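You operate a simulated robot arm through the tools that you are given. There is no shell and no other tool. Be economical: measure what you need, move in short steps, check, and stop when the job is done.

You are at the controls of a simulated two-armed robot. One attempt, no reset.

## Task
Put the carton marked "peas" from the prep table top on the reading corner and the carton labelled "biscuits" on the sideboard top. Set down upright: carton.

It is judged by the outcome, as a careful person would: the job done as asked, and still so three seconds after it is handed in. It fails if anything else is knocked over, pushed out of place, dropped, spilled or broken.

## Robot
Two 7-joint arms with two-finger parallel grippers on one trunk, on a base that drives. Base frame: it is fixed to the floor where the robot stands at the start and does not move with it; the origin is under the middle of the robot, x ahead of it, y to its left, z up; the surface under the hand at the start is at about z = 86. Readings come in cm, degrees, newtons and seconds.
The left shoulder is at the start at [6, 14.3, 99.1], the right one opposite. With the tool pointing down near the work surface each hand reaches from about 32 to 74 cm from the robot's upright axis, wherever it stands, measured 20 degrees to its own side. Places, roughly: reading corner (20x42 cm) [-84, 122, 44]; sideboard top [240, 200, 80]. Payload 1.57 kg a hand.
Tool frame (each hand has its own): the origin (TCP) lies between the finger pads and is the grasp point; the fingertips stand 3 cm ahead of it; z points along the fingers, y is the line along which they close. Largest opening 11 cm; finger width 2.4, thickness 1.2; the body of the gripper, 4.8 by 11.2 cm, starts 7.8 cm behind the TCP.
Orientation is that of the tool frame in the base frame, as a unit quaternion [w, x, y, z]. With the fingers straight down and closing along the base's y, the tool's x points along the base's -x, its y along +y and its z along -z.

## Interface
- The arms move only by the tool nudge_tool. It takes "left_targets", "right_targets" or both (then of equal length, played together; a hand with none holds still); each is a list of rows, each an object (a shift or turn left out is 0, a gripper value left out holds the last) with "dp": the shift along the base's x, y, z in cm, a list of three; "angular": the turn, a rotation vector about the base's x, y, z in degrees, a list of three. In form: [{"dp": [tx, ty, tz], "angular": [ax, ay, az]}, ...]. A call has 1 to 12 rows; each row is the pose to reach, as a shift and turn from the pose commanded when the call began. "left_fingers" and "right_fingers" are, for a hand that has rows, the finger opening in cm, from 0 to 11, set as the call begins (left out, the last holds). Rows are played at 5 a second. More than 5 cm and 8.6 degrees between two rows, or a gripper value outside its range, and nothing of the call is played. Where a pose cannot be reached the arm comes as near as it can. A force on the tool above 40 N (or 10 N above the force at the start of the call, whichever is more), or a blocked arm, ends the call early, and 0.2 s more pass. Each finger travels about 4.5 cm/s and halts on what it meets, pressing with about 22 N; the grip force reading is that of the motor and also rises with nothing between the fingers. The clock runs only during rows and for 0.2 s after the last one: add rows that repeat a pose to give the fingers time. The reply holds the time, the measured pose of the TCP, the force on the tool along the base axes, the opening and the grip force, in the units named above and with some noise, with the torque about the TCP (base axes, N m) and any sound that the robot's microphone picked up, and new pictures: "show" is both (left out), scene, wrist or none (wrist: the cameras of the hands that moved).
- Cameras (640 x 400 px; columns grow to the right, rows downward): "scene" is now at [5.42, 0.7, 161.11]; the picture's right is [0.07, -1.00, 0.00], its down [-0.68, -0.05, -0.74] and it looks along [0.73, 0.05, -0.68] (base axes); focal length 289 px, centre (320, 200). "left" rides on the left gripper at [7, -1.6, -14.1] in its tool frame; the picture's right is [0.23, 0.97, 0.00], its down [-0.85, 0.20, -0.48] and it looks along [-0.47, 0.11, 0.88] (tool axes); focal length 222 px, centre (320, 200). "right" rides on the right gripper at [7, 1.6, -14.1] in its tool frame; the picture's right is [-0.23, 0.97, 0.00], its down [-0.86, -0.20, -0.48] and it looks along [-0.47, -0.11, 0.88] (tool axes); focal length 222 px, centre (320, 200).
- slide_trunk(by): slides the trunk up (or, below 0, down) by that many cm; the arms and the scene camera ride with it, the base frame stays. It gives what a move gives, with no picture.
- steer(legs): drives the robot by 1 to 6 legs, each [ahead, left, turn to the left] in cm, cm and degrees, along the robot's own axes; the way and the turn of a leg run together, so that a leg with both is an arc; at most 150 cm and 180 degrees a leg. The arms and the cameras ride along, it lands a little off, and it stops where it bumps. It gives what a move gives, and a new picture of the scene camera.
- head_to(pan, tilt): turns the head with the scene camera to pan (to the left, within 86 degrees either way) and tilt (down, from -29 to 69), counted from straight ahead of the robot. It gives what a move gives, and a new picture of the scene camera.
- probe_pixels(camera, pixels): for up to 12 pixels [column, row] of the newest picture of that camera ("zoom" is the newest enlarged one), the place [x, y, z] in the base frame of the surface seen there, good to about 0.3 cm. The clock stands still meanwhile.
- enlarge(camera, box): a new picture of the part [left, top, right, bottom] of that camera's present view, enlarged. The clock stands still meanwhile.
- hand_in(): hands the job in; it is judged then, once.

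Work in short steps. Measure before you move; look again where a grasp or a placing could have gone wrong, and mend it. You have 80 turns and 260 pictures in all, those below and enlarged ones among them. Open the grippers and draw the arms clear of the work before you hand the job in, unless the task says otherwise; then end with one line.

The tools are called after "Request:" as a command line: name --argument value ..., lists and objects as JSON in quotes. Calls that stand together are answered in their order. nudge_tool: Moves the arms, as the interface text tells. Its arguments: {"type":"object","properties":{"left_targets":{"type":"array"},"left_fingers":{"type":"number"},"right_targets":{"type":"array"},"right_fingers":{"type":"number"},"show":{"type":"string","enum":["both","scene","wrist","none"]}},"required":[]} The other tools are called the same way: slide_trunk (by) slides the trunk up or down; steer (legs) drives the base; head_to (pan, tilt) turns the head that bears the scene camera; probe_pixels (camera, pixels) gives the place of the surface under pixels of a picture; enlarge (camera, box) takes an enlarged picture of a part of a camera's view; hand_in () hands the job in.

At the start:

```text
time: 0.0
left_eef_pos: [53.21, 20.71, 114.98]
left_tcp_rot: [-0.001, 0.0, 1.0, 0.0]
left_force: [-0.5, -0.6, -0.3]
left_torque: [0.0, 0.01, 0.04]
left_width: 10.97
left_grasp_force: 0.1
right_eef_pos: [50.29, -27.75, 116.2]
right_tcp_rot: [0.0, 0.0, 1.0, 0.0]
right_force: [-0.4, -0.2, 0.6]
right_torque: [-0.05, -0.01, 0.02]
right_width: 11.0
right_grasp_force: 0.1
trunk travel left (down, up): [-59.0, 0.0]
robot x, y, heading: [0.22, 0.09, 0.3]
head pan, tilt: [4.2, 42.7]
```

scene: 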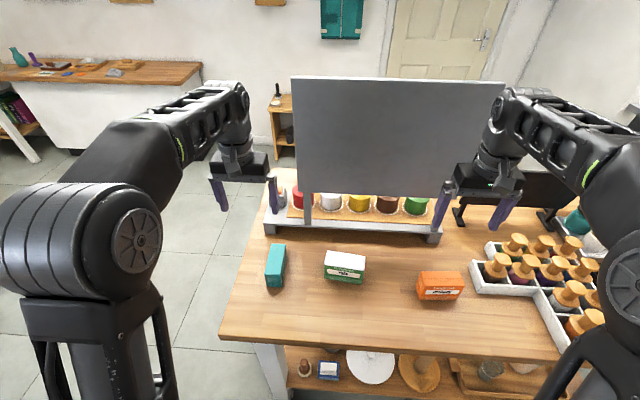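
right: 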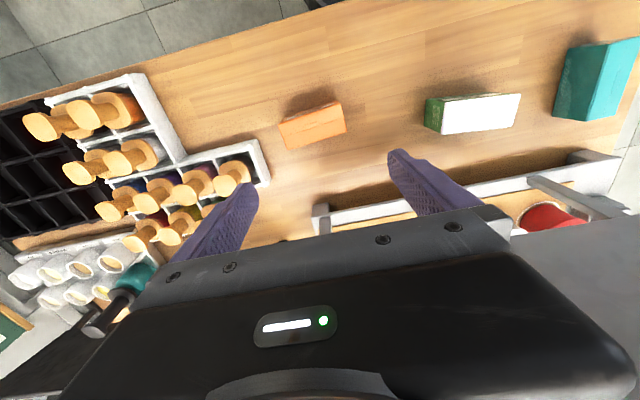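
left: 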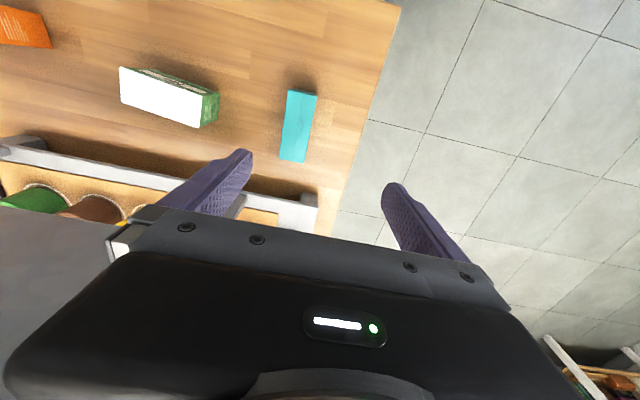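

The table shows three cartons: teal (275,265), green/white (344,267), orange (440,287). I enlarge to read the labels.

Request:
enlarge --camera "scene" --box '[250, 230, 350, 300]'

Request:
enlarge --camera "scene" --box '[320, 240, 480, 310]'

Request:
probe_pixels --camera "scene" --pixels '[[278, 250], [270, 252], [268, 287], [283, 286], [326, 253], [365, 257], [362, 269], [324, 266], [420, 273], [460, 273], [464, 287], [418, 298]]'

```text
5.71 times, centred on (300, 265) of scene
```

zoom: 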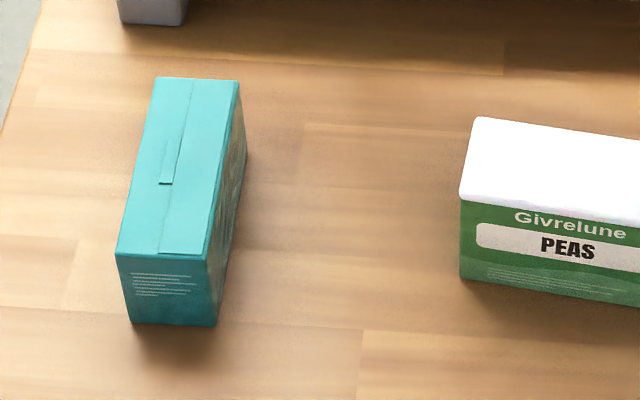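

```text
4.00 times, centred on (400, 275) of scene
```

zoom: 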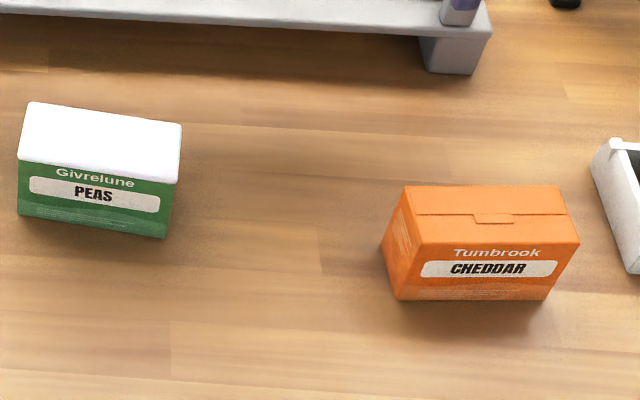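

```text
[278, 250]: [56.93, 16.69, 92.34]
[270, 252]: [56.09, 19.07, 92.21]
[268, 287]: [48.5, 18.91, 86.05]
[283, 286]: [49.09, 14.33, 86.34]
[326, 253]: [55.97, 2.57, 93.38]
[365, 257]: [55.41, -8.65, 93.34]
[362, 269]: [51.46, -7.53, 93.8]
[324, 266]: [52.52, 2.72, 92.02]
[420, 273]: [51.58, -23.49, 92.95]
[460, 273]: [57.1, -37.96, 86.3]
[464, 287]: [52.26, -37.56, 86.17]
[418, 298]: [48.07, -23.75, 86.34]
```

The peas carton is identified at about (54,-3) and the orange one is cheddar. The teal carton's label faces right, so I check it through the right wrist camera.

Request:
enlarge --camera "right" --box '[540, 30, 640, 130]'

Request:
head_to --pan 75 --tilt 30

```text
4.00 times, centred on (590, 80) of right
```

zoom: 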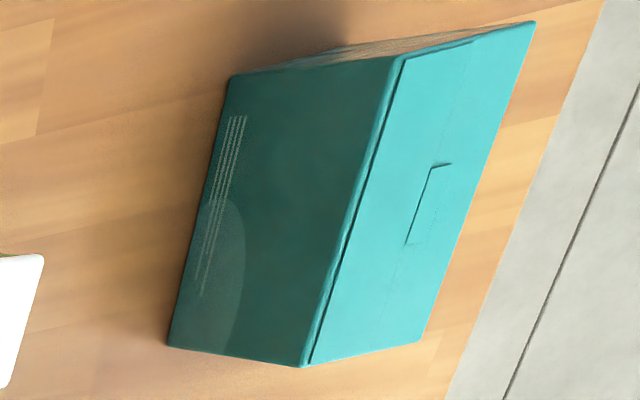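

```text
time: 1.4
left_eef_pos: [53.08, 20.8, 115.05]
left_tcp_rot: [0.001, 0.0, 1.0, 0.0]
left_force: [1.2, -0.3, -0.5]
left_torque: [0.01, -0.01, 0.0]
left_width: 11.01
left_grasp_force: 0.1
right_eef_pos: [50.37, -27.78, 116.3]
right_tcp_rot: [0.0, 0.0, 1.0, 0.0]
right_force: [0.5, 0.2, 0.1]
right_torque: [-0.06, 0.01, -0.02]
right_width: 10.99
right_grasp_force: 0.2
trunk travel left (down, up): [-59.0, 0.0]
robot x, y, heading: [0.0, 0.01, 0.0]
head pan, tilt: [75.0, 30.0]
```

scene: 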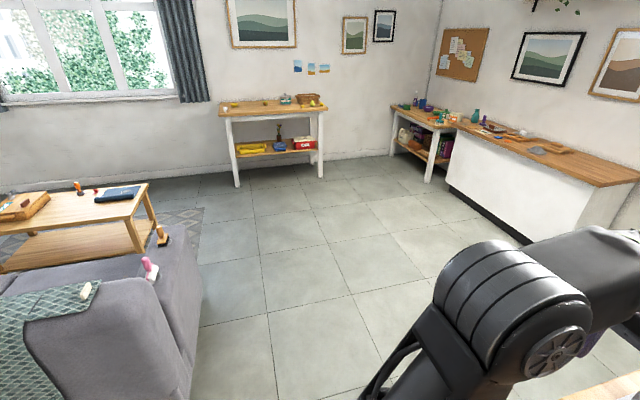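

The teal carton's label isn't on its right side. Next I measure the furniture: coffee table, shelf table, counter and sofa.

Request:
probe_pixels --camera "scene" --pixels '[[148, 184], [133, 217], [20, 185], [60, 190], [223, 108], [326, 108], [536, 165], [620, 180], [455, 130], [400, 108], [100, 275], [185, 240]]'

Request:
enlarge --camera "scene" --box '[380, 80, 640, 240]'

Request:
enlarge --camera "scene" --box '[0, 150, 220, 300]'

Request:
head_to --pan 86 --tilt 45

```text
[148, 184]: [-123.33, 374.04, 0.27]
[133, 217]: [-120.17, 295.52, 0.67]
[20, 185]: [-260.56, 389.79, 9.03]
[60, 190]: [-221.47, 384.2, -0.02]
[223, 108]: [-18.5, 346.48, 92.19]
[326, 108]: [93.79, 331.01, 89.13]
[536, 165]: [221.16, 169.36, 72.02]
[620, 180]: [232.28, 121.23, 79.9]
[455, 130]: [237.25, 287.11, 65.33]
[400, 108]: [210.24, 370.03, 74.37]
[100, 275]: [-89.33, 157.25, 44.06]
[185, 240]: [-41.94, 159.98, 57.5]
```

```text
2.46 times, centred on (510, 160) of scene
```

zoom: 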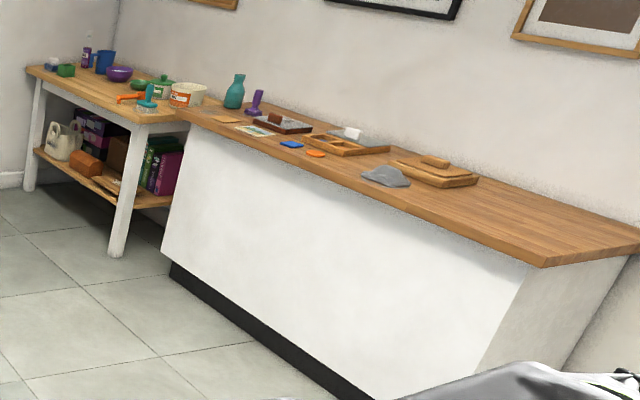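

```text
2.67 times, centred on (110, 225) of scene
```

zoom: 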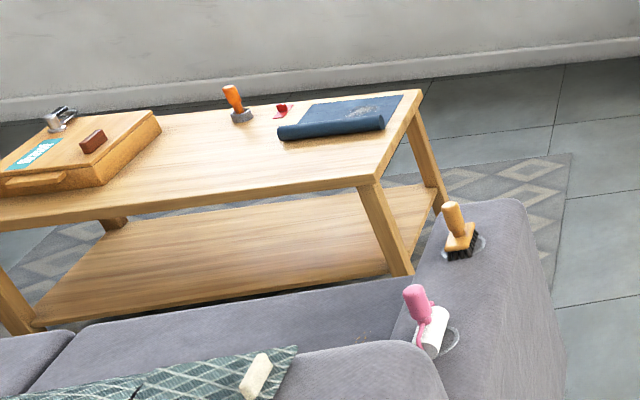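

```text
time: 2.2
left_eef_pos: [53.24, 20.81, 115.03]
left_tcp_rot: [0.0, 0.001, 1.0, 0.0]
left_force: [0.1, 0.3, 0.3]
left_torque: [0.01, 0.0, 0.01]
left_width: 11.01
left_grasp_force: 0.1
right_eef_pos: [50.45, -27.82, 116.27]
right_tcp_rot: [0.0, 0.0, 1.0, 0.0]
right_force: [-0.2, -0.3, -0.3]
right_torque: [0.0, 0.06, -0.02]
right_width: 11.02
right_grasp_force: 0.0
trunk travel left (down, up): [-59.0, 0.0]
robot x, y, heading: [-0.03, 0.07, 0.2]
head pan, tilt: [85.9, 45.0]
```

scene: 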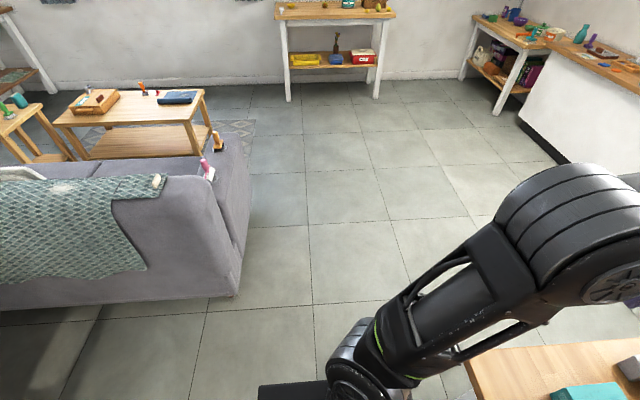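

I probe the sofa region to find where the "reading corner" (-84,122,44) sits.

Request:
probe_pixels --camera "scene" --pixels '[[130, 182], [190, 172], [205, 183], [180, 200], [215, 160], [240, 220], [100, 165], [185, 240], [228, 290], [60, 180], [155, 182], [240, 145]]'

Request:
enlarge --camera "scene" --box '[0, 80, 260, 300]'

Request:
nudge_tool --left_targets '[{"dp": [0, 5, 0]}, {"dp": [0, 10, 0]}, {"dp": [0, 15, 0]}, {"dp": [0, 18, 0]}, {"dp": [0, 18, 0]}]' --show "wrist"

```text
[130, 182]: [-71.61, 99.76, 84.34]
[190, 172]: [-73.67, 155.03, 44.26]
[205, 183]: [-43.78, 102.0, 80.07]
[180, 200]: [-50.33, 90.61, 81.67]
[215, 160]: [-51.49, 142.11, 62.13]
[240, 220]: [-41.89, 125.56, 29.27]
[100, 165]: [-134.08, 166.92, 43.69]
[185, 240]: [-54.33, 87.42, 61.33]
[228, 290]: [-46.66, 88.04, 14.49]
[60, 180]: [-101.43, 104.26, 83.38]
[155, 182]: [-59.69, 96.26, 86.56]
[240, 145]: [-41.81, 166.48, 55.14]
```

```text
1.82 times, centred on (130, 190) of scene
```

zoom: 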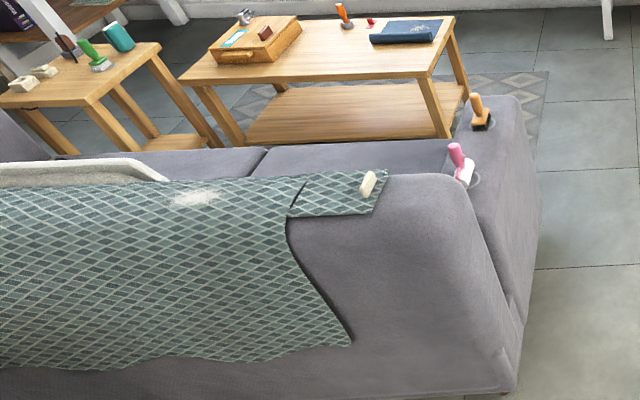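

```text
time: 3.4
left_eef_pos: [53.08, 35.53, 114.83]
left_tcp_rot: [0.002, 0.0, 1.0, 0.001]
left_force: [0.9, 0.1, 0.6]
left_torque: [-0.03, -0.02, -0.01]
left_width: 10.99
left_grasp_force: 0.0
left hand out of reach, approached as far as the arm can: row 4, 5
right_eef_pos: [50.4, -27.84, 116.33]
right_tcp_rot: [0.001, 0.0, 1.0, 0.0]
right_force: [0.3, -0.3, -0.2]
right_torque: [0.04, 0.0, -0.02]
right_width: 11.0
right_grasp_force: 0.1
trunk travel left (down, up): [-59.0, 0.0]
robot x, y, heading: [-0.05, -0.03, -0.1]
head pan, tilt: [85.9, 45.0]
```

left: 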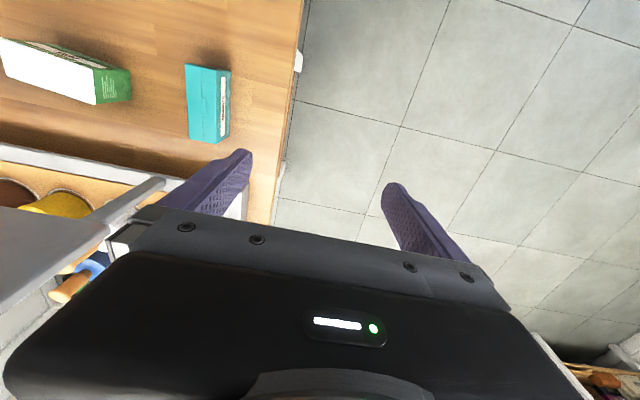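

Request:
enlarge --camera "left" --box '[180, 60, 240, 150]'

Request:
probe_pixels --camera "left" --pixels '[[188, 66], [217, 69], [190, 137], [216, 141], [230, 74], [228, 135]]'

```text
4.44 times, centred on (210, 105) of left
```

zoom: 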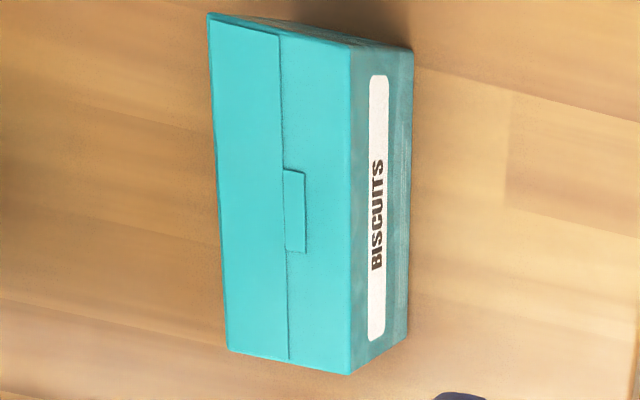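

```text
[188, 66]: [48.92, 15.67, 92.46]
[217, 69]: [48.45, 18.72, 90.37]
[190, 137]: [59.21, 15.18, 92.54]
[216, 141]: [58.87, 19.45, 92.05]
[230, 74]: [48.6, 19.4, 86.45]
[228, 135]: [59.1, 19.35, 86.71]
```

Teal is BISCUITS, at about (53.9, 17.3), top z 92.4. I bring the left hand back over it and look ahead again.

Request:
nudge_tool --left_targets '[{"dp": [0, -5, 0]}, {"dp": [0, -10, 0]}, {"dp": [0, -15, 0]}, {"dp": [0, -18, 0]}, {"dp": [0, -18, 0]}]' --show "wrist"

Request:
head_to --pan 0 --tilt 50

Request:
probe_pixels --camera "scene" --pixels '[[290, 60], [290, 130], [300, 150], [250, 190], [470, 60], [430, 185]]'

```text
time: 4.6
left_eef_pos: [52.89, 17.37, 114.74]
left_tcp_rot: [0.0, 0.0, 1.0, 0.0]
left_force: [0.0, -0.2, -1.4]
left_torque: [0.02, -0.01, 0.01]
left_width: 10.98
left_grasp_force: 0.1
right_eef_pos: [50.44, -27.77, 116.16]
right_tcp_rot: [0.0, 0.0, 1.0, 0.0]
right_force: [0.3, -0.6, -0.2]
right_torque: [0.0, 0.01, -0.03]
right_width: 11.01
right_grasp_force: 0.2
trunk travel left (down, up): [-59.0, 0.0]
robot x, y, heading: [-0.46, 0.15, -0.3]
head pan, tilt: [85.9, 45.0]
```

left: 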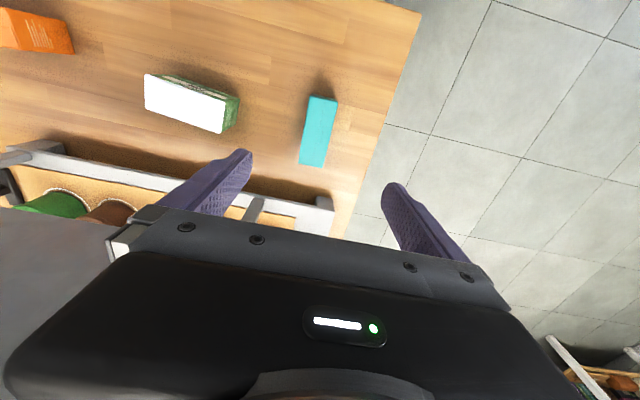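

```text
time: 6.2
left_eef_pos: [53.06, 17.37, 114.89]
left_tcp_rot: [0.001, 0.0, 1.0, 0.0]
left_force: [0.0, 0.6, 0.1]
left_torque: [-0.02, 0.01, 0.02]
left_width: 10.99
left_grasp_force: 0.0
right_eef_pos: [50.42, -27.84, 116.3]
right_tcp_rot: [-0.001, 0.0, 1.0, -0.001]
right_force: [-0.3, 0.3, 0.1]
right_torque: [0.0, 0.0, -0.02]
right_width: 11.01
right_grasp_force: 0.0
trunk travel left (down, up): [-59.0, 0.0]
robot x, y, heading: [-0.32, 0.02, -0.0]
head pan, tilt: [0.0, 50.0]
```

scene: 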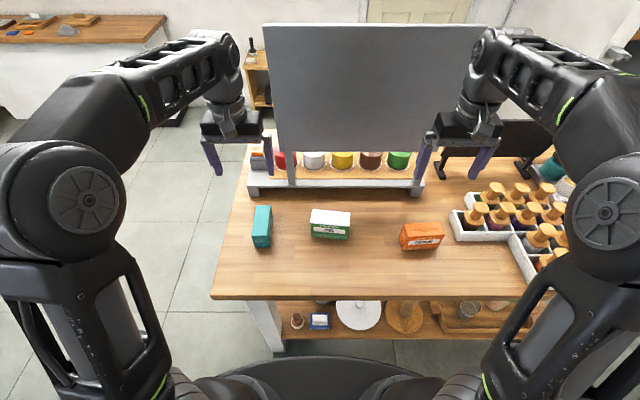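

```text
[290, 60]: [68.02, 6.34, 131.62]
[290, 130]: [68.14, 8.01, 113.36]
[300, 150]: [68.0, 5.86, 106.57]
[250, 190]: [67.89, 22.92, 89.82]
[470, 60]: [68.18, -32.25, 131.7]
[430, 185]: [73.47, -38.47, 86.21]
```

The panel is at x=68, clear of the grasp. Lower the left hand to just above the biscuits and check.

Request:
nudge_tool --left_targets '[{"dp": [0.6, 0, -4.8]}, {"dp": [0.6, 0, -9.6]}, {"dp": [0.6, 0, -14.4]}, {"dp": [0.6, 0, -18]}, {"dp": [0.6, 0, -18]}]' --show "both"

```text
time: 7.4
left_eef_pos: [53.64, 17.57, 96.59]
left_tcp_rot: [0.0, -0.001, 1.0, 0.0]
left_force: [0.3, 0.6, -0.1]
left_torque: [0.0, 0.01, -0.01]
left_width: 10.99
left_grasp_force: 0.1
right_eef_pos: [50.47, -27.75, 116.28]
right_tcp_rot: [0.0, 0.001, 1.0, 0.0]
right_force: [0.2, 0.3, 0.0]
right_torque: [0.0, 0.02, 0.03]
right_width: 11.0
right_grasp_force: 0.0
trunk travel left (down, up): [-59.0, 0.0]
robot x, y, heading: [0.12, 0.04, 0.2]
head pan, tilt: [0.0, 50.0]
```

scene: 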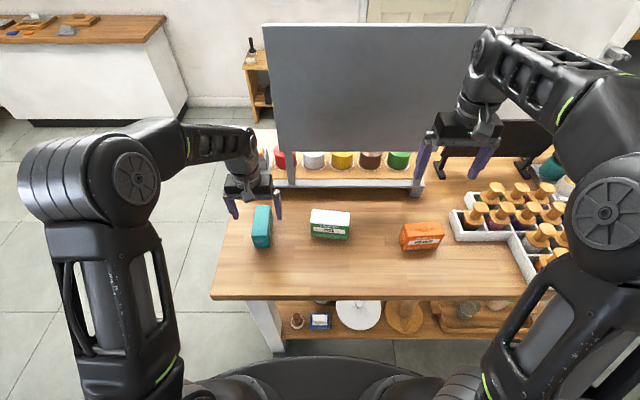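
left: 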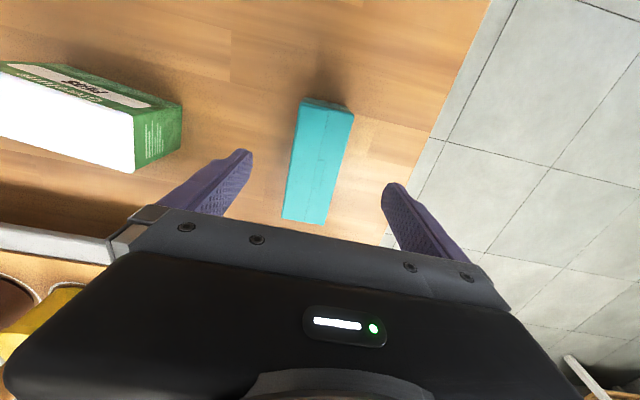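

Probe the carton's top corners for its exact alignment.

Request:
probe_pixels --camera "left" --pixels '[[304, 101], [347, 113], [286, 214], [322, 220], [130, 110], [130, 165], [10, 70], [5, 135]]'

```text
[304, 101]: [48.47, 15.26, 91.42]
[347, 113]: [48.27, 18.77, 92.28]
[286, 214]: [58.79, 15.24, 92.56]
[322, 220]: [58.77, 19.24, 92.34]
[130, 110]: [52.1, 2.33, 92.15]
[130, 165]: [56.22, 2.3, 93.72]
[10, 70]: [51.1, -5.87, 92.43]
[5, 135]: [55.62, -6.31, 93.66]
```

Aligned; lower to z≈90 and close.

Request:
nudge_tool --left_targets '[{"dp": [0, -0.2, -3.3]}, {"dp": [0, -0.2, -6.6]}, {"dp": [0, -0.2, -6.6]}]' --show "none"

Request:
nudge_tool --left_targets '[{}, {}, {}, {}, {}, {}]' --left_fingers 2 --show "wrist"

```text
time: 8.2
left_eef_pos: [53.76, 17.45, 90.37]
left_tcp_rot: [0.001, 0.0, 1.0, -0.001]
left_force: [0.3, 0.7, 0.2]
left_torque: [0.0, 0.02, 0.0]
left_width: 11.02
left_grasp_force: 0.0
right_eef_pos: [50.51, -27.72, 116.31]
right_tcp_rot: [0.001, 0.0, 1.0, 0.001]
right_force: [-0.5, -0.3, -0.7]
right_torque: [0.0, 0.01, 0.03]
right_width: 11.0
right_grasp_force: 0.0
trunk travel left (down, up): [-59.0, 0.0]
robot x, y, heading: [-0.14, 0.09, -0.0]
head pan, tilt: [0.0, 50.0]
```

```text
time: 9.6
left_eef_pos: [53.73, 17.37, 90.18]
left_tcp_rot: [0.001, 0.0, 1.0, 0.001]
left_force: [0.5, -1.8, 1.3]
left_torque: [-0.09, -0.01, -0.01]
left_width: 4.47
left_grasp_force: 21.9
right_eef_pos: [50.45, -27.79, 116.22]
right_tcp_rot: [-0.001, 0.0, 1.0, 0.001]
right_force: [-0.1, 0.0, 0.7]
right_torque: [-0.04, -0.01, -0.01]
right_width: 11.01
right_grasp_force: 0.0
trunk travel left (down, up): [-59.0, 0.0]
robot x, y, heading: [-0.04, 0.26, 0.2]
head pan, tilt: [0.0, 50.0]
```

left: 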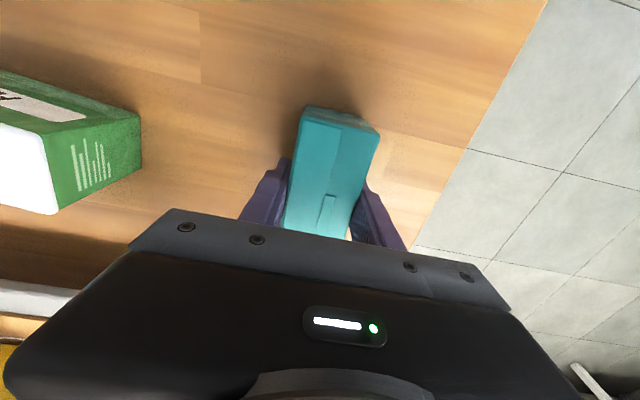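

Grip is firm (4.47 cm, 22 N). Lift the biscuits and move them left, while the right hand moves over the peas turning about 85° to close along x.

Request:
nudge_tool --left_targets '[{"dp": [0, 0, 3]}, {"dp": [0, 0, 7]}, {"dp": [0, 0, 11]}, {"dp": [0, 1, 15]}, {"dp": [-1, 4, 18]}, {"dp": [-2, 7, 20]}, {"dp": [-3, 10, 20]}, {"dp": [-4, 12, 20]}, {"dp": [-4, 12, 20]}, {"dp": [-4, 12, 20]}, {"dp": [-4, 12, 20]}]' --right_targets '[{"dp": [0, 0, 0], "angular": [0, 0, 8.4]}, {"dp": [0.3, 0, 0], "angular": [0, 0, 16.8]}, {"dp": [0.6, 1, 0], "angular": [0, 0, 25.2]}, {"dp": [0.9, 4, 0], "angular": [0, 0, 33.6]}, {"dp": [1.2, 8, 0], "angular": [0, 0, 42]}, {"dp": [1.5, 12, 0], "angular": [0, 0, 50.4]}, {"dp": [1.8, 16, 0], "angular": [0, 0, 58.8]}, {"dp": [2.1, 20, 0], "angular": [0, 0, 67.2]}, {"dp": [2.4, 23, 0], "angular": [0, 0, 75.6]}, {"dp": [3, 25.1, 0], "angular": [0, 0, 84]}, {"dp": [3.2, 25.1, 0], "angular": [0, 0, 84.5]}]'

```text
time: 12.0
left_eef_pos: [49.87, 29.44, 110.27]
left_tcp_rot: [0.0, 0.0, 1.0, -0.001]
left_force: [0.4, -0.2, -1.0]
left_torque: [-0.02, 0.03, 0.0]
left_width: 4.48
left_grasp_force: 21.9
right_eef_pos: [51.23, -7.05, 119.3]
right_tcp_rot: [0.053, -0.617, 0.785, 0.037]
right_force: [-0.1, 0.4, 0.7]
right_torque: [0.02, 0.01, -0.01]
right_width: 10.99
right_grasp_force: 0.1
right hand out of reach, approached as far as the arm can: row 8, 9, 10, 11
trunk travel left (down, up): [-59.0, 0.0]
robot x, y, heading: [0.25, -0.0, 0.0]
head pan, tilt: [0.0, 50.0]
```

scene: 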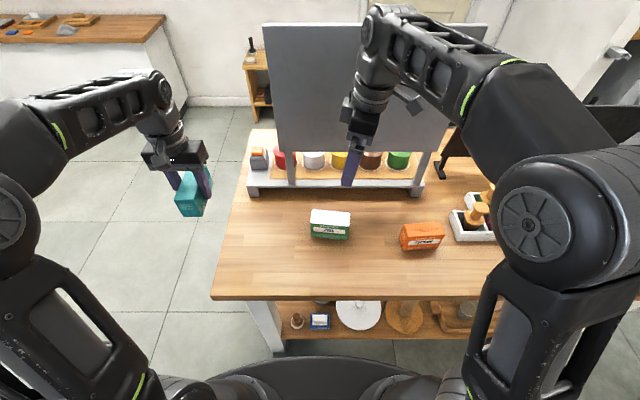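
right: 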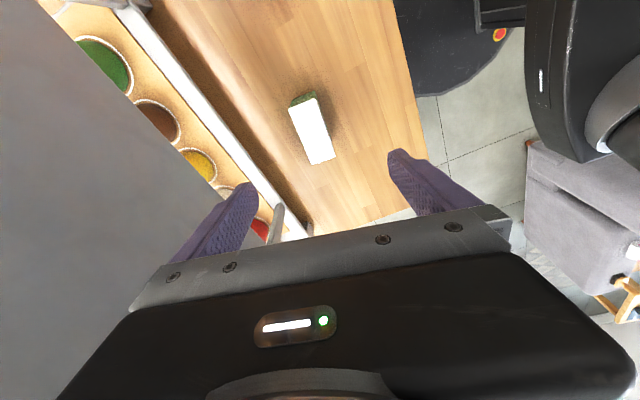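
left: 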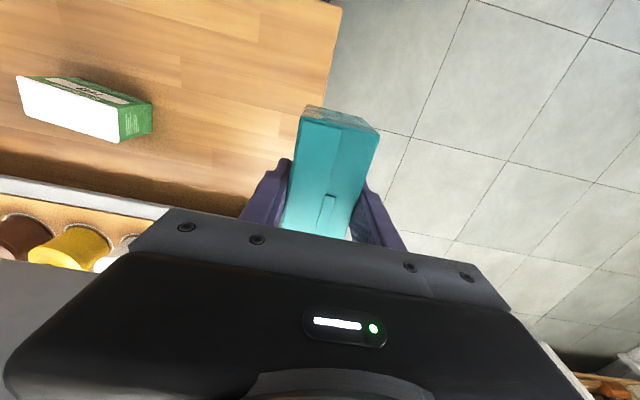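

The right arm is near its limit across the body; shifting the base 18 cm left gives it an easier reach.

Request:
steer --legs '[[0, 18, 0]]'

```text
time: 13.5
left_eef_pos: [49.56, 47.22, 110.25]
left_tcp_rot: [0.0, -0.003, 1.0, 0.0]
left_force: [-0.3, 0.3, -1.7]
left_torque: [-0.04, -0.01, -0.01]
left_width: 4.5
left_grasp_force: 21.8
right_eef_pos: [51.06, 10.74, 119.3]
right_tcp_rot: [0.054, -0.619, 0.783, 0.037]
right_force: [-0.7, -0.6, -0.1]
right_torque: [-0.04, 0.02, 0.0]
right_width: 10.99
right_grasp_force: 0.1
trunk travel left (down, up): [-59.0, 0.0]
robot x, y, heading: [0.4, 17.24, 0.2]
head pan, tilt: [0.0, 50.0]
```

scene: 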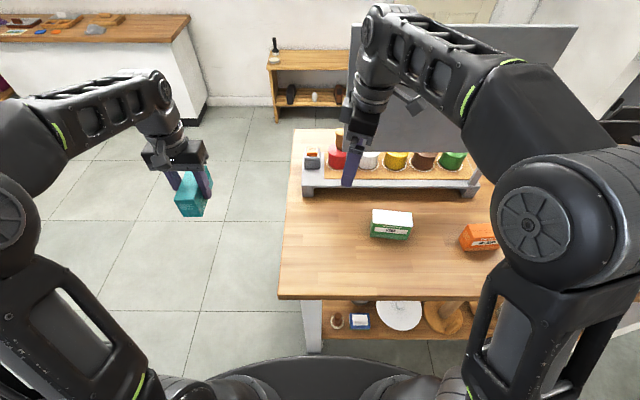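

Move the right hand over the peas, straighten it and come down to z≈103.

Request:
nudge_tool --right_targets '[{"dp": [0, -4, 0], "angular": [-2, 0.4, 2]}, {"dp": [1, -8, -1], "angular": [-4, 0.9, 4.5]}, {"dp": [2, -11, -4], "angular": [-6, 1.3, 6.5]}, {"dp": [2.6, -13.4, -8], "angular": [-7.2, 1.6, 8.1]}, {"dp": [2.6, -13.4, -12], "angular": [-7.2, 1.6, 8.1]}, {"dp": [2.6, -13.4, -16], "angular": [-7.2, 1.6, 8.1]}, {"dp": [2.6, -13.4, -16], "angular": [-7.2, 1.6, 8.1]}]'

```text
time: 15.1
left_eef_pos: [49.6, 47.25, 110.33]
left_tcp_rot: [0.001, -0.003, 1.0, 0.0]
left_force: [0.4, -0.5, -1.2]
left_torque: [0.01, -0.01, -0.01]
left_width: 4.46
left_grasp_force: 22.3
right_eef_pos: [53.73, -2.83, 103.38]
right_tcp_rot: [0.001, -0.674, 0.739, 0.0]
right_force: [-1.2, 0.5, -0.3]
right_torque: [-0.01, 0.0, -0.01]
right_width: 10.97
right_grasp_force: 0.0
right hand out of reach, approached as far as the arm can: row 1, 2
trunk travel left (down, up): [-59.0, 0.0]
robot x, y, heading: [-0.12, 17.77, 0.3]
head pan, tilt: [0.0, 50.0]
```

scene: 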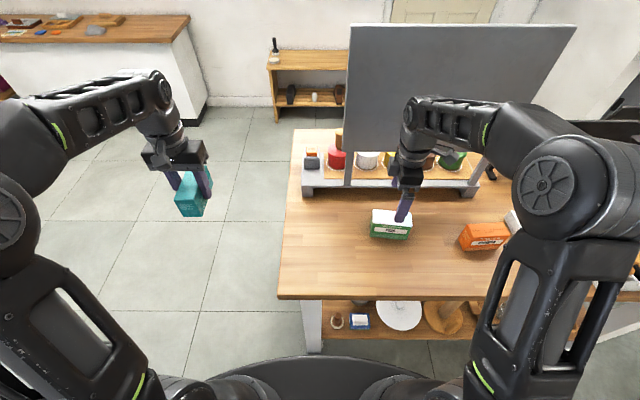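
right: 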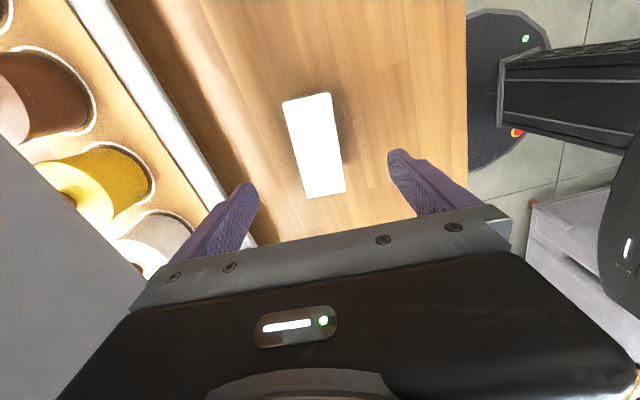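

Excellent pose. Probe the peas' top corners.

Request:
probe_pixels --camera "right" --pixels '[[286, 102], [328, 95], [308, 194], [343, 189], [316, 145], [300, 130], [250, 90], [390, 120], [250, 205]]'

```text
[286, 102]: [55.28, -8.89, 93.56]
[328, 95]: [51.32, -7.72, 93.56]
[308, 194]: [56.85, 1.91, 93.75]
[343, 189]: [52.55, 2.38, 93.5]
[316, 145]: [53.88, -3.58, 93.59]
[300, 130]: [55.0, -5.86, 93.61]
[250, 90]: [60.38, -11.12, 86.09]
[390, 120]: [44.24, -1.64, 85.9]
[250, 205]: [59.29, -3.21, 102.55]
```

Centre (54.0,-3.1), yaw 2.3° less. Narrow the fingers to 8 cm, descend to z≈90.3, then close.

Request:
nudge_tool --right_targets '[{"dp": [0.2, -0.3, 0], "angular": [0, 0, -2.3]}, {"dp": [0.2, -0.3, -3], "angular": [0, 0, -2.3]}, {"dp": [0.2, -0.3, -7], "angular": [0, 0, -2.3]}, {"dp": [0.2, -0.3, -11], "angular": [0, 0, -2.3]}, {"dp": [0.2, -0.3, -13], "angular": [0, 0, -2.3]}, {"dp": [0.2, -0.3, -13], "angular": [0, 0, -2.3]}]' --right_fingers 8 --show "wrist"

Request:
nudge_tool --right_targets '[{}, {}, {}, {}, {}]' --right_fingers 2 --show "wrist"

```text
time: 16.5
left_eef_pos: [49.64, 47.17, 110.22]
left_tcp_rot: [-0.001, -0.003, 1.0, 0.0]
left_force: [0.5, -0.7, -1.5]
left_torque: [0.0, 0.0, 0.0]
left_width: 4.47
left_grasp_force: 22.4
right_eef_pos: [53.96, -2.93, 90.62]
right_tcp_rot: [0.001, -0.659, 0.752, 0.0]
right_force: [-0.2, -0.1, 0.3]
right_torque: [-0.03, 0.04, 0.02]
right_width: 8.0
right_grasp_force: 0.1
trunk travel left (down, up): [-59.0, 0.0]
robot x, y, heading: [-0.07, 17.25, 0.3]
head pan, tilt: [0.0, 50.0]
```

right: 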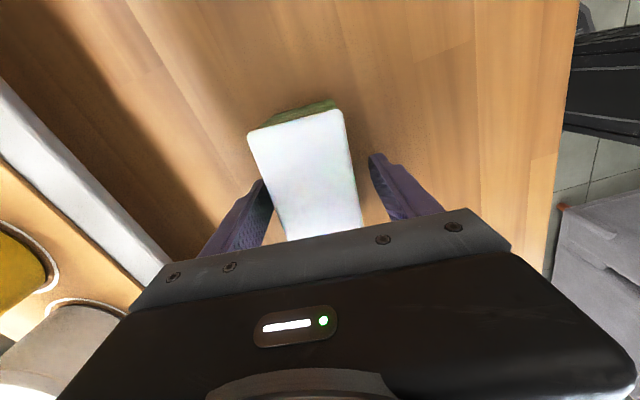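

```text
time: 17.7
left_eef_pos: [49.67, 47.31, 110.24]
left_tcp_rot: [0.001, -0.003, 1.0, 0.001]
left_force: [0.0, -0.3, -1.3]
left_torque: [-0.03, 0.0, -0.01]
left_width: 4.47
left_grasp_force: 21.5
right_eef_pos: [53.96, -3.05, 90.66]
right_tcp_rot: [0.001, -0.659, 0.752, 0.0]
right_force: [-1.2, 0.0, 0.9]
right_torque: [0.07, 0.14, 0.04]
right_width: 4.78
right_grasp_force: 22.3
trunk travel left (down, up): [-59.0, 0.0]
robot x, y, heading: [-0.16, 17.21, 0.3]
head pan, tilt: [0.0, 50.0]
```

right: 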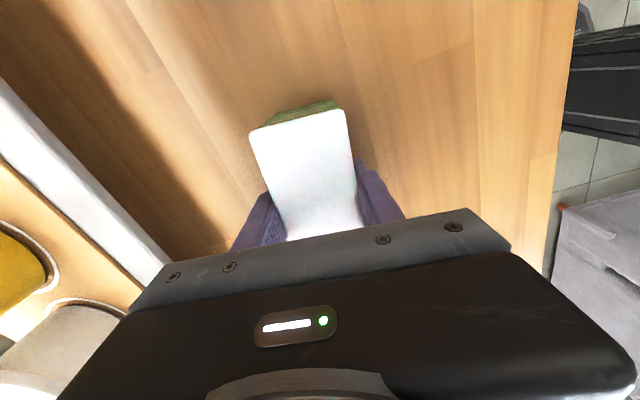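

Peas gripped (4.78 cm, 22 N). Lift it and draw it back toward the robot.

Request:
nudge_tool --right_targets '[{"dp": [0, 0, 4]}, {"dp": [0, 0, 8]}, {"dp": [0, 0, 12]}, {"dp": [-2, 0, 15]}, {"dp": [-6, 0, 16]}, {"dp": [-10, 0, 16]}, {"dp": [-12, 0, 16]}, {"dp": [-12, 0, 16]}]' --show "wrist"

Request:
head_to --pan 50 --tilt 35

```text
time: 19.5
left_eef_pos: [49.69, 47.14, 110.28]
left_tcp_rot: [-0.001, -0.002, 1.0, 0.0]
left_force: [0.1, -0.3, -2.0]
left_torque: [0.02, -0.01, 0.01]
left_width: 4.49
left_grasp_force: 22.2
right_eef_pos: [42.09, -3.0, 106.34]
right_tcp_rot: [0.001, -0.658, 0.753, 0.0]
right_force: [-0.3, 0.0, -2.3]
right_torque: [-0.02, 0.02, 0.04]
right_width: 4.79
right_grasp_force: 21.8
trunk travel left (down, up): [-59.0, 0.0]
robot x, y, heading: [0.11, 17.66, 0.2]
head pan, tilt: [0.0, 50.0]
```

right: 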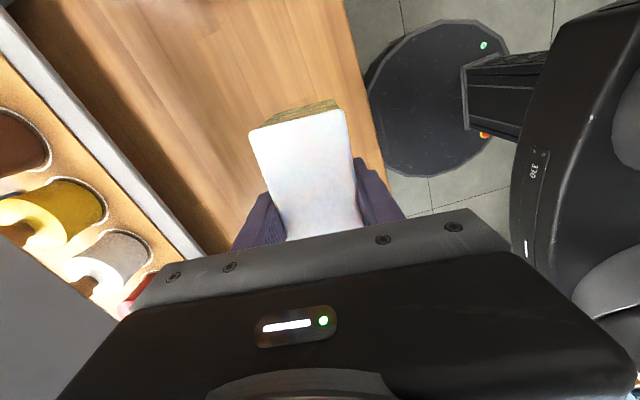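

```text
time: 20.6
left_eef_pos: [49.63, 47.19, 110.19]
left_tcp_rot: [-0.001, -0.003, 1.0, 0.0]
left_force: [0.7, -0.5, -2.4]
left_torque: [0.02, -0.01, -0.02]
left_width: 4.49
left_grasp_force: 22.2
right_eef_pos: [42.01, -3.06, 106.28]
right_tcp_rot: [0.0, -0.658, 0.753, 0.0]
right_force: [0.2, -0.4, -3.6]
right_torque: [-0.01, 0.0, 0.02]
right_width: 4.82
right_grasp_force: 22.1
trunk travel left (down, up): [-59.0, 0.0]
robot x, y, heading: [0.24, 17.47, 0.2]
head pan, tilt: [50.0, 35.0]
```

scene: 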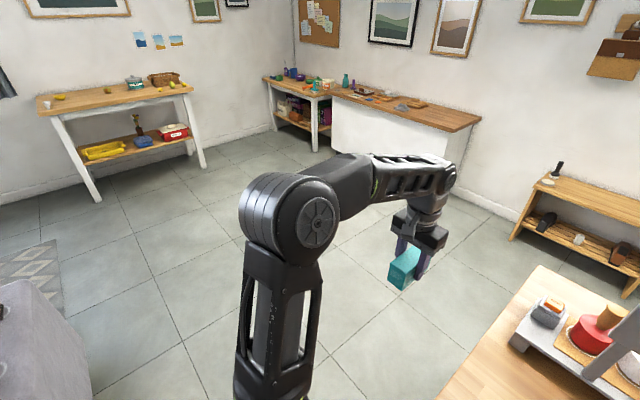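

Floor is clear. Drive left 110 cm, then ahead 130 cm toward the sideboard.

Request:
steer --legs '[[0, 110, 0], [130, 0, 0]]'

Request:
head_to --pan 0 --tilt 40

```text
time: 32.5
left_eef_pos: [178.32, 160.45, 110.2]
left_tcp_rot: [0.0, 0.002, 1.0, 0.0]
left_force: [0.3, -0.6, -1.8]
left_torque: [0.02, 0.01, -0.01]
left_width: 4.5
left_grasp_force: 22.2
right_eef_pos: [170.3, 110.35, 106.32]
right_tcp_rot: [0.002, -0.655, 0.756, 0.0]
right_force: [-0.4, -0.3, -3.1]
right_torque: [0.0, 0.01, -0.02]
right_width: 4.77
right_grasp_force: 21.8
trunk travel left (down, up): [-59.0, 0.0]
robot x, y, heading: [128.26, 131.22, -0.5]
head pan, tilt: [50.0, 35.0]
```

scene: 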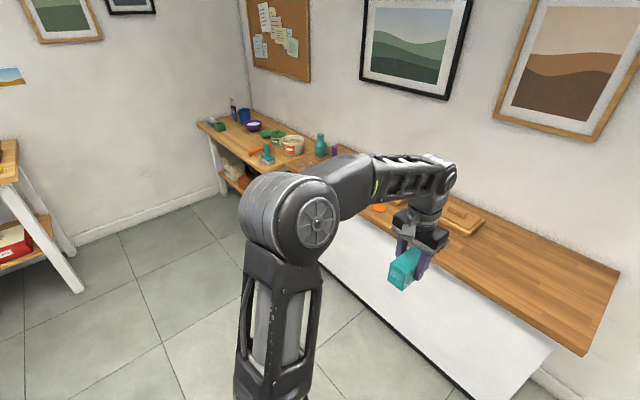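

```text
time: 33.7
left_eef_pos: [178.29, 160.4, 110.17]
left_tcp_rot: [0.0, 0.003, 1.0, 0.0]
left_force: [0.5, -0.2, -1.9]
left_torque: [-0.01, 0.03, 0.02]
left_width: 4.49
left_grasp_force: 22.2
right_eef_pos: [170.12, 110.47, 106.38]
right_tcp_rot: [0.001, -0.654, 0.756, 0.0]
right_force: [-0.5, 0.1, -1.9]
right_torque: [-0.01, -0.01, -0.02]
right_width: 4.79
right_grasp_force: 22.3
trunk travel left (down, up): [-59.0, 0.0]
robot x, y, heading: [127.95, 131.39, -0.2]
head pan, tilt: [0.0, 40.0]
```

scene: 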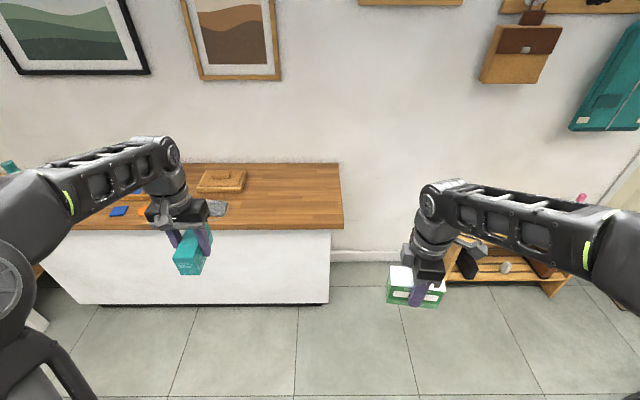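

Request:
probe_pixels --camera "scene" --pixels '[[342, 225], [250, 226], [285, 200], [300, 170], [222, 208], [240, 190], [338, 167], [250, 290]]'

Request:
enlarge --camera "scene" --box '[60, 140, 360, 320]'

```text
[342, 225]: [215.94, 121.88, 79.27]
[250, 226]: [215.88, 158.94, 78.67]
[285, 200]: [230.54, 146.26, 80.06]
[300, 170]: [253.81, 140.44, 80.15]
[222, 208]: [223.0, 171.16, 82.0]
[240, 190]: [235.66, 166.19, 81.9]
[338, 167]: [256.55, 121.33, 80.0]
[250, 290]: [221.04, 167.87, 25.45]
```

```text
2.13 times, centred on (210, 230) of scene
```

zoom: 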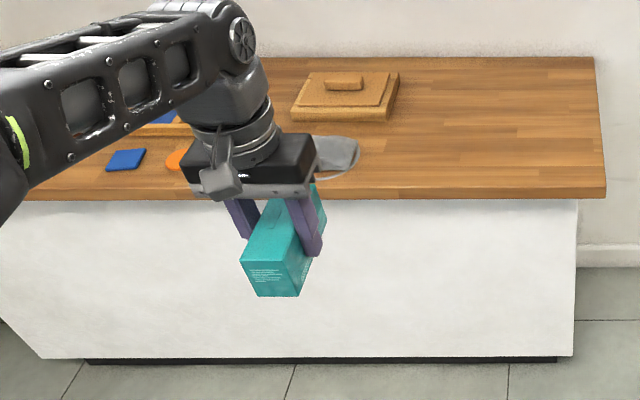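

The right part of the sideboard is free; I'll place at about (229,147), z=80. Drive ahead 50 cm.

Request:
steer --legs '[[50, 0, 0]]'

Request:
nudge_tool --left_targets '[{"dp": [0, -4, 0]}, {"dp": [0, -8, 0]}, {"dp": [0, -11, 0]}, {"dp": [0, -13, -4]}, {"dp": [0, -13, -8]}, {"dp": [0, -13, -12]}, {"dp": [0, -13, -12]}]'

```text
time: 36.6
left_eef_pos: [228.62, 159.49, 110.24]
left_tcp_rot: [0.0, 0.006, 1.0, 0.0]
left_force: [0.3, -0.5, -1.3]
left_torque: [0.04, 0.0, -0.02]
left_width: 4.5
left_grasp_force: 21.7
right_eef_pos: [219.91, 109.52, 106.23]
right_tcp_rot: [0.001, -0.651, 0.759, 0.0]
right_force: [0.0, -0.2, -3.0]
right_torque: [-0.01, 0.02, 0.0]
right_width: 4.78
right_grasp_force: 22.3
trunk travel left (down, up): [-59.0, 0.0]
robot x, y, heading: [177.81, 130.54, -0.8]
head pan, tilt: [0.0, 40.0]
```

scene: 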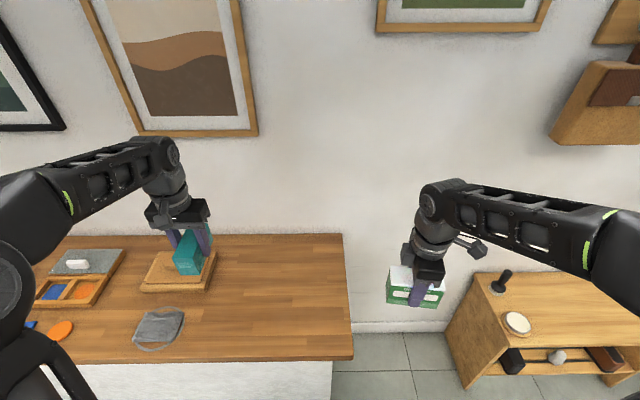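

```text
time: 38.2
left_eef_pos: [228.47, 146.63, 98.39]
left_tcp_rot: [0.001, 0.007, 1.0, 0.0]
left_force: [0.8, -0.5, -1.0]
left_torque: [0.0, 0.0, -0.01]
left_width: 4.49
left_grasp_force: 22.6
right_eef_pos: [219.9, 109.49, 106.35]
right_tcp_rot: [0.001, -0.651, 0.759, 0.0]
right_force: [-0.4, -0.3, -2.8]
right_torque: [0.0, -0.01, -0.01]
right_width: 4.8
right_grasp_force: 21.9
trunk travel left (down, up): [-59.0, 0.0]
robot x, y, heading: [178.07, 130.75, -1.0]
head pan, tilt: [0.0, 40.0]
```

scene: 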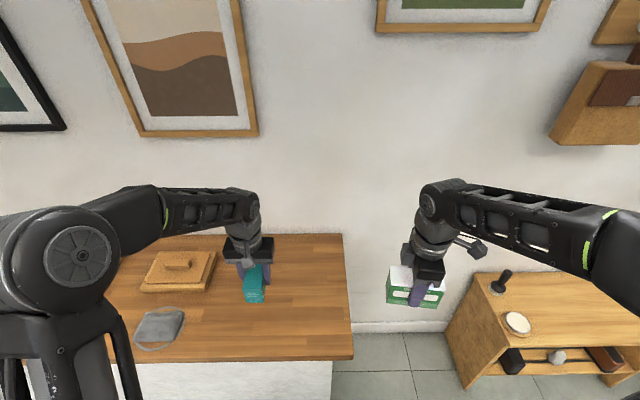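
left: 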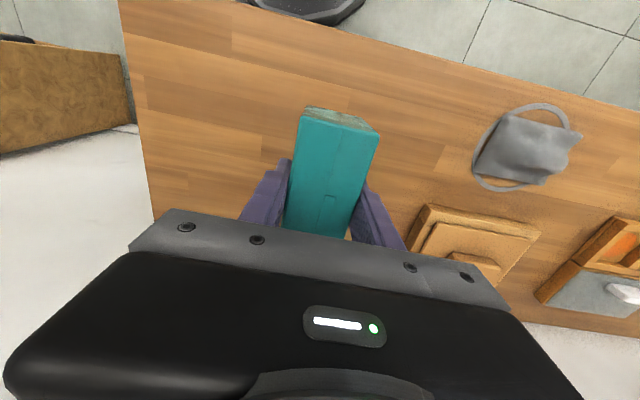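

Clear spot. Lower to contact: bottom is about 4.2 cm under the TCP, so target z≈84.2.

Request:
nudge_tool --left_targets '[{"dp": [0, 0, -4]}, {"dp": [0, 0, -8]}, {"dp": [0, 0, -12]}, {"dp": [0, 0, -13.2]}, {"dp": [0, 0, -13.7]}, {"dp": [0, 0, -14]}, {"dp": [0, 0, -14.2]}, {"dp": [0, 0, -14.2]}]' --show "scene"

```text
time: 40.0
left_eef_pos: [228.47, 146.57, 84.33]
left_tcp_rot: [0.001, 0.007, 1.0, 0.0]
left_force: [-1.5, 3.1, 17.2]
left_torque: [0.01, 0.36, -0.02]
left_width: 4.51
left_grasp_force: 21.8
right_eef_pos: [219.75, 109.61, 106.35]
right_tcp_rot: [0.002, -0.651, 0.759, -0.001]
right_force: [-1.2, -0.6, -3.9]
right_torque: [0.0, -0.03, 0.03]
right_width: 4.79
right_grasp_force: 22.0
trunk travel left (down, up): [-59.0, 0.0]
robot x, y, heading: [178.15, 130.87, -0.8]
head pan, tilt: [0.0, 40.0]
```

scene: 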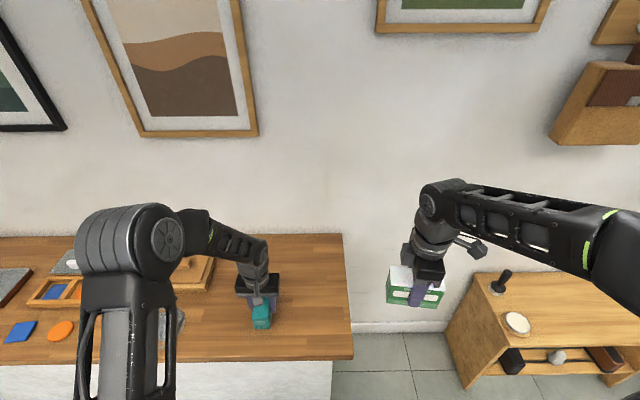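

Contact made (17 N up). Open and rise.

Request:
nudge_tool --left_targets '[{"dp": [0, 0, 0.1]}, {"dp": [0, 0, 0.1]}, {"dp": [0, 0, 0.1]}, {"dp": [0, 0, 0.1]}, {"dp": [0, 0, 4]}, {"dp": [0, 0, 8]}, {"dp": [0, 0, 12]}, {"dp": [0, 0, 16]}, {"dp": [-4, 0, 20]}, {"dp": [-8, 1, 22]}]' --left_fingers 9

```text
refused: row 9 steps farther than a row can; nothing moved
```

Request:
nudge_tool --left_targets '[{"dp": [0, 0, 0.1]}, {"dp": [0, 0, 0.1]}, {"dp": [0, 0, 0.1]}, {"dp": [0, 0, 0.1]}, {"dp": [0, 0, 4]}, {"dp": [0, 0, 8]}, {"dp": [0, 0, 12]}, {"dp": [0, 0, 16]}, {"dp": [-2, 0, 20]}, {"dp": [-4, 1, 23]}, {"dp": [-4, 1, 23]}]' --left_fingers 9

```text
time: 42.5
left_eef_pos: [224.48, 147.46, 107.11]
left_tcp_rot: [0.0, 0.007, 1.0, 0.0]
left_force: [-0.2, -0.2, -0.4]
left_torque: [-0.01, -0.03, 0.01]
left_width: 8.99
left_grasp_force: 0.1
right_eef_pos: [219.85, 109.47, 106.39]
right_tcp_rot: [0.001, -0.65, 0.76, 0.0]
right_force: [-0.4, 0.6, -2.0]
right_torque: [-0.01, 0.0, 0.0]
right_width: 4.8
right_grasp_force: 21.7
trunk travel left (down, up): [-59.0, 0.0]
robot x, y, heading: [178.43, 130.72, -1.0]
head pan, tilt: [0.0, 40.0]
```

scene: 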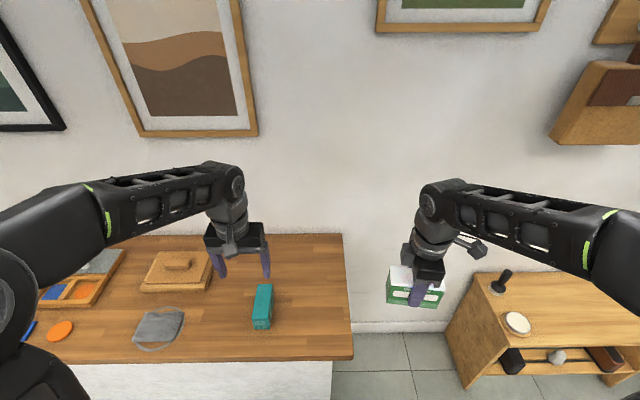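
left: 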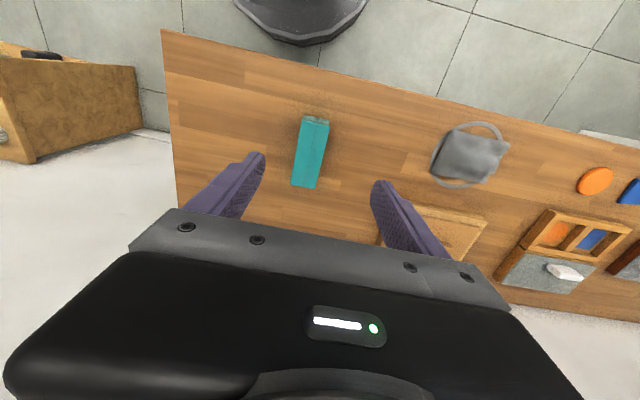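

Biscuits stand upright on the sideboard. Back away 110 cm and turn round to face the sofa.

Request:
steer --legs '[[-110, 0, 0], [0, 0, 90], [0, 0, 90]]'

```text
time: 55.8
left_eef_pos: [20.79, 114.99, 107.26]
left_tcp_rot: [-0.001, 1.0, -0.006, 0.001]
left_force: [-0.2, 0.0, -0.1]
left_torque: [0.01, -0.01, -0.03]
left_width: 8.99
left_grasp_force: 0.1
right_eef_pos: [25.29, 152.89, 106.36]
right_tcp_rot: [0.0, 0.758, 0.653, -0.001]
right_force: [0.2, -0.3, -3.3]
right_torque: [0.01, 0.03, -0.01]
right_width: 4.78
right_grasp_force: 22.5
trunk travel left (down, up): [-59.0, 0.0]
robot x, y, heading: [66.56, 131.93, 179.3]
head pan, tilt: [0.0, 40.0]
```

scene: 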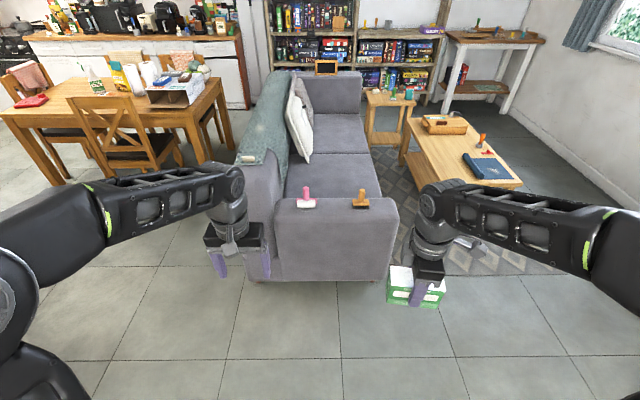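

Request:
probe_pixels --camera "scene" --pixels '[[275, 178], [290, 190], [310, 185], [350, 185], [375, 185], [280, 215], [390, 215], [307, 203], [360, 198], [306, 190], [295, 165], [370, 160]]'

Request:
enlarge --camera "scene" --box '[220, 60, 420, 290]'

```text
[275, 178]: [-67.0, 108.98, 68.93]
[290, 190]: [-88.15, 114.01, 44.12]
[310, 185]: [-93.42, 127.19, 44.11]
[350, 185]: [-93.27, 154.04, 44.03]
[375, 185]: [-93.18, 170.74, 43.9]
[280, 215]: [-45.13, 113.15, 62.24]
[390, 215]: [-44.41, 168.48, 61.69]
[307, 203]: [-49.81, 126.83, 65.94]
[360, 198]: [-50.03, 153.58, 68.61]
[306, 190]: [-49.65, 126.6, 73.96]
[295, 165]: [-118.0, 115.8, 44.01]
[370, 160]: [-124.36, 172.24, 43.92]
```

```text
1.74 times, centred on (320, 175) of scene
```

zoom: 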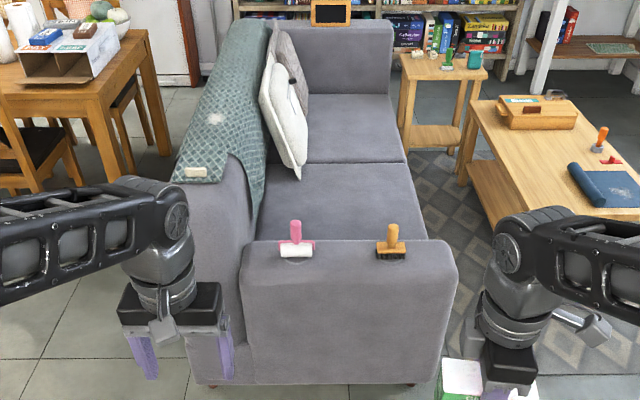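

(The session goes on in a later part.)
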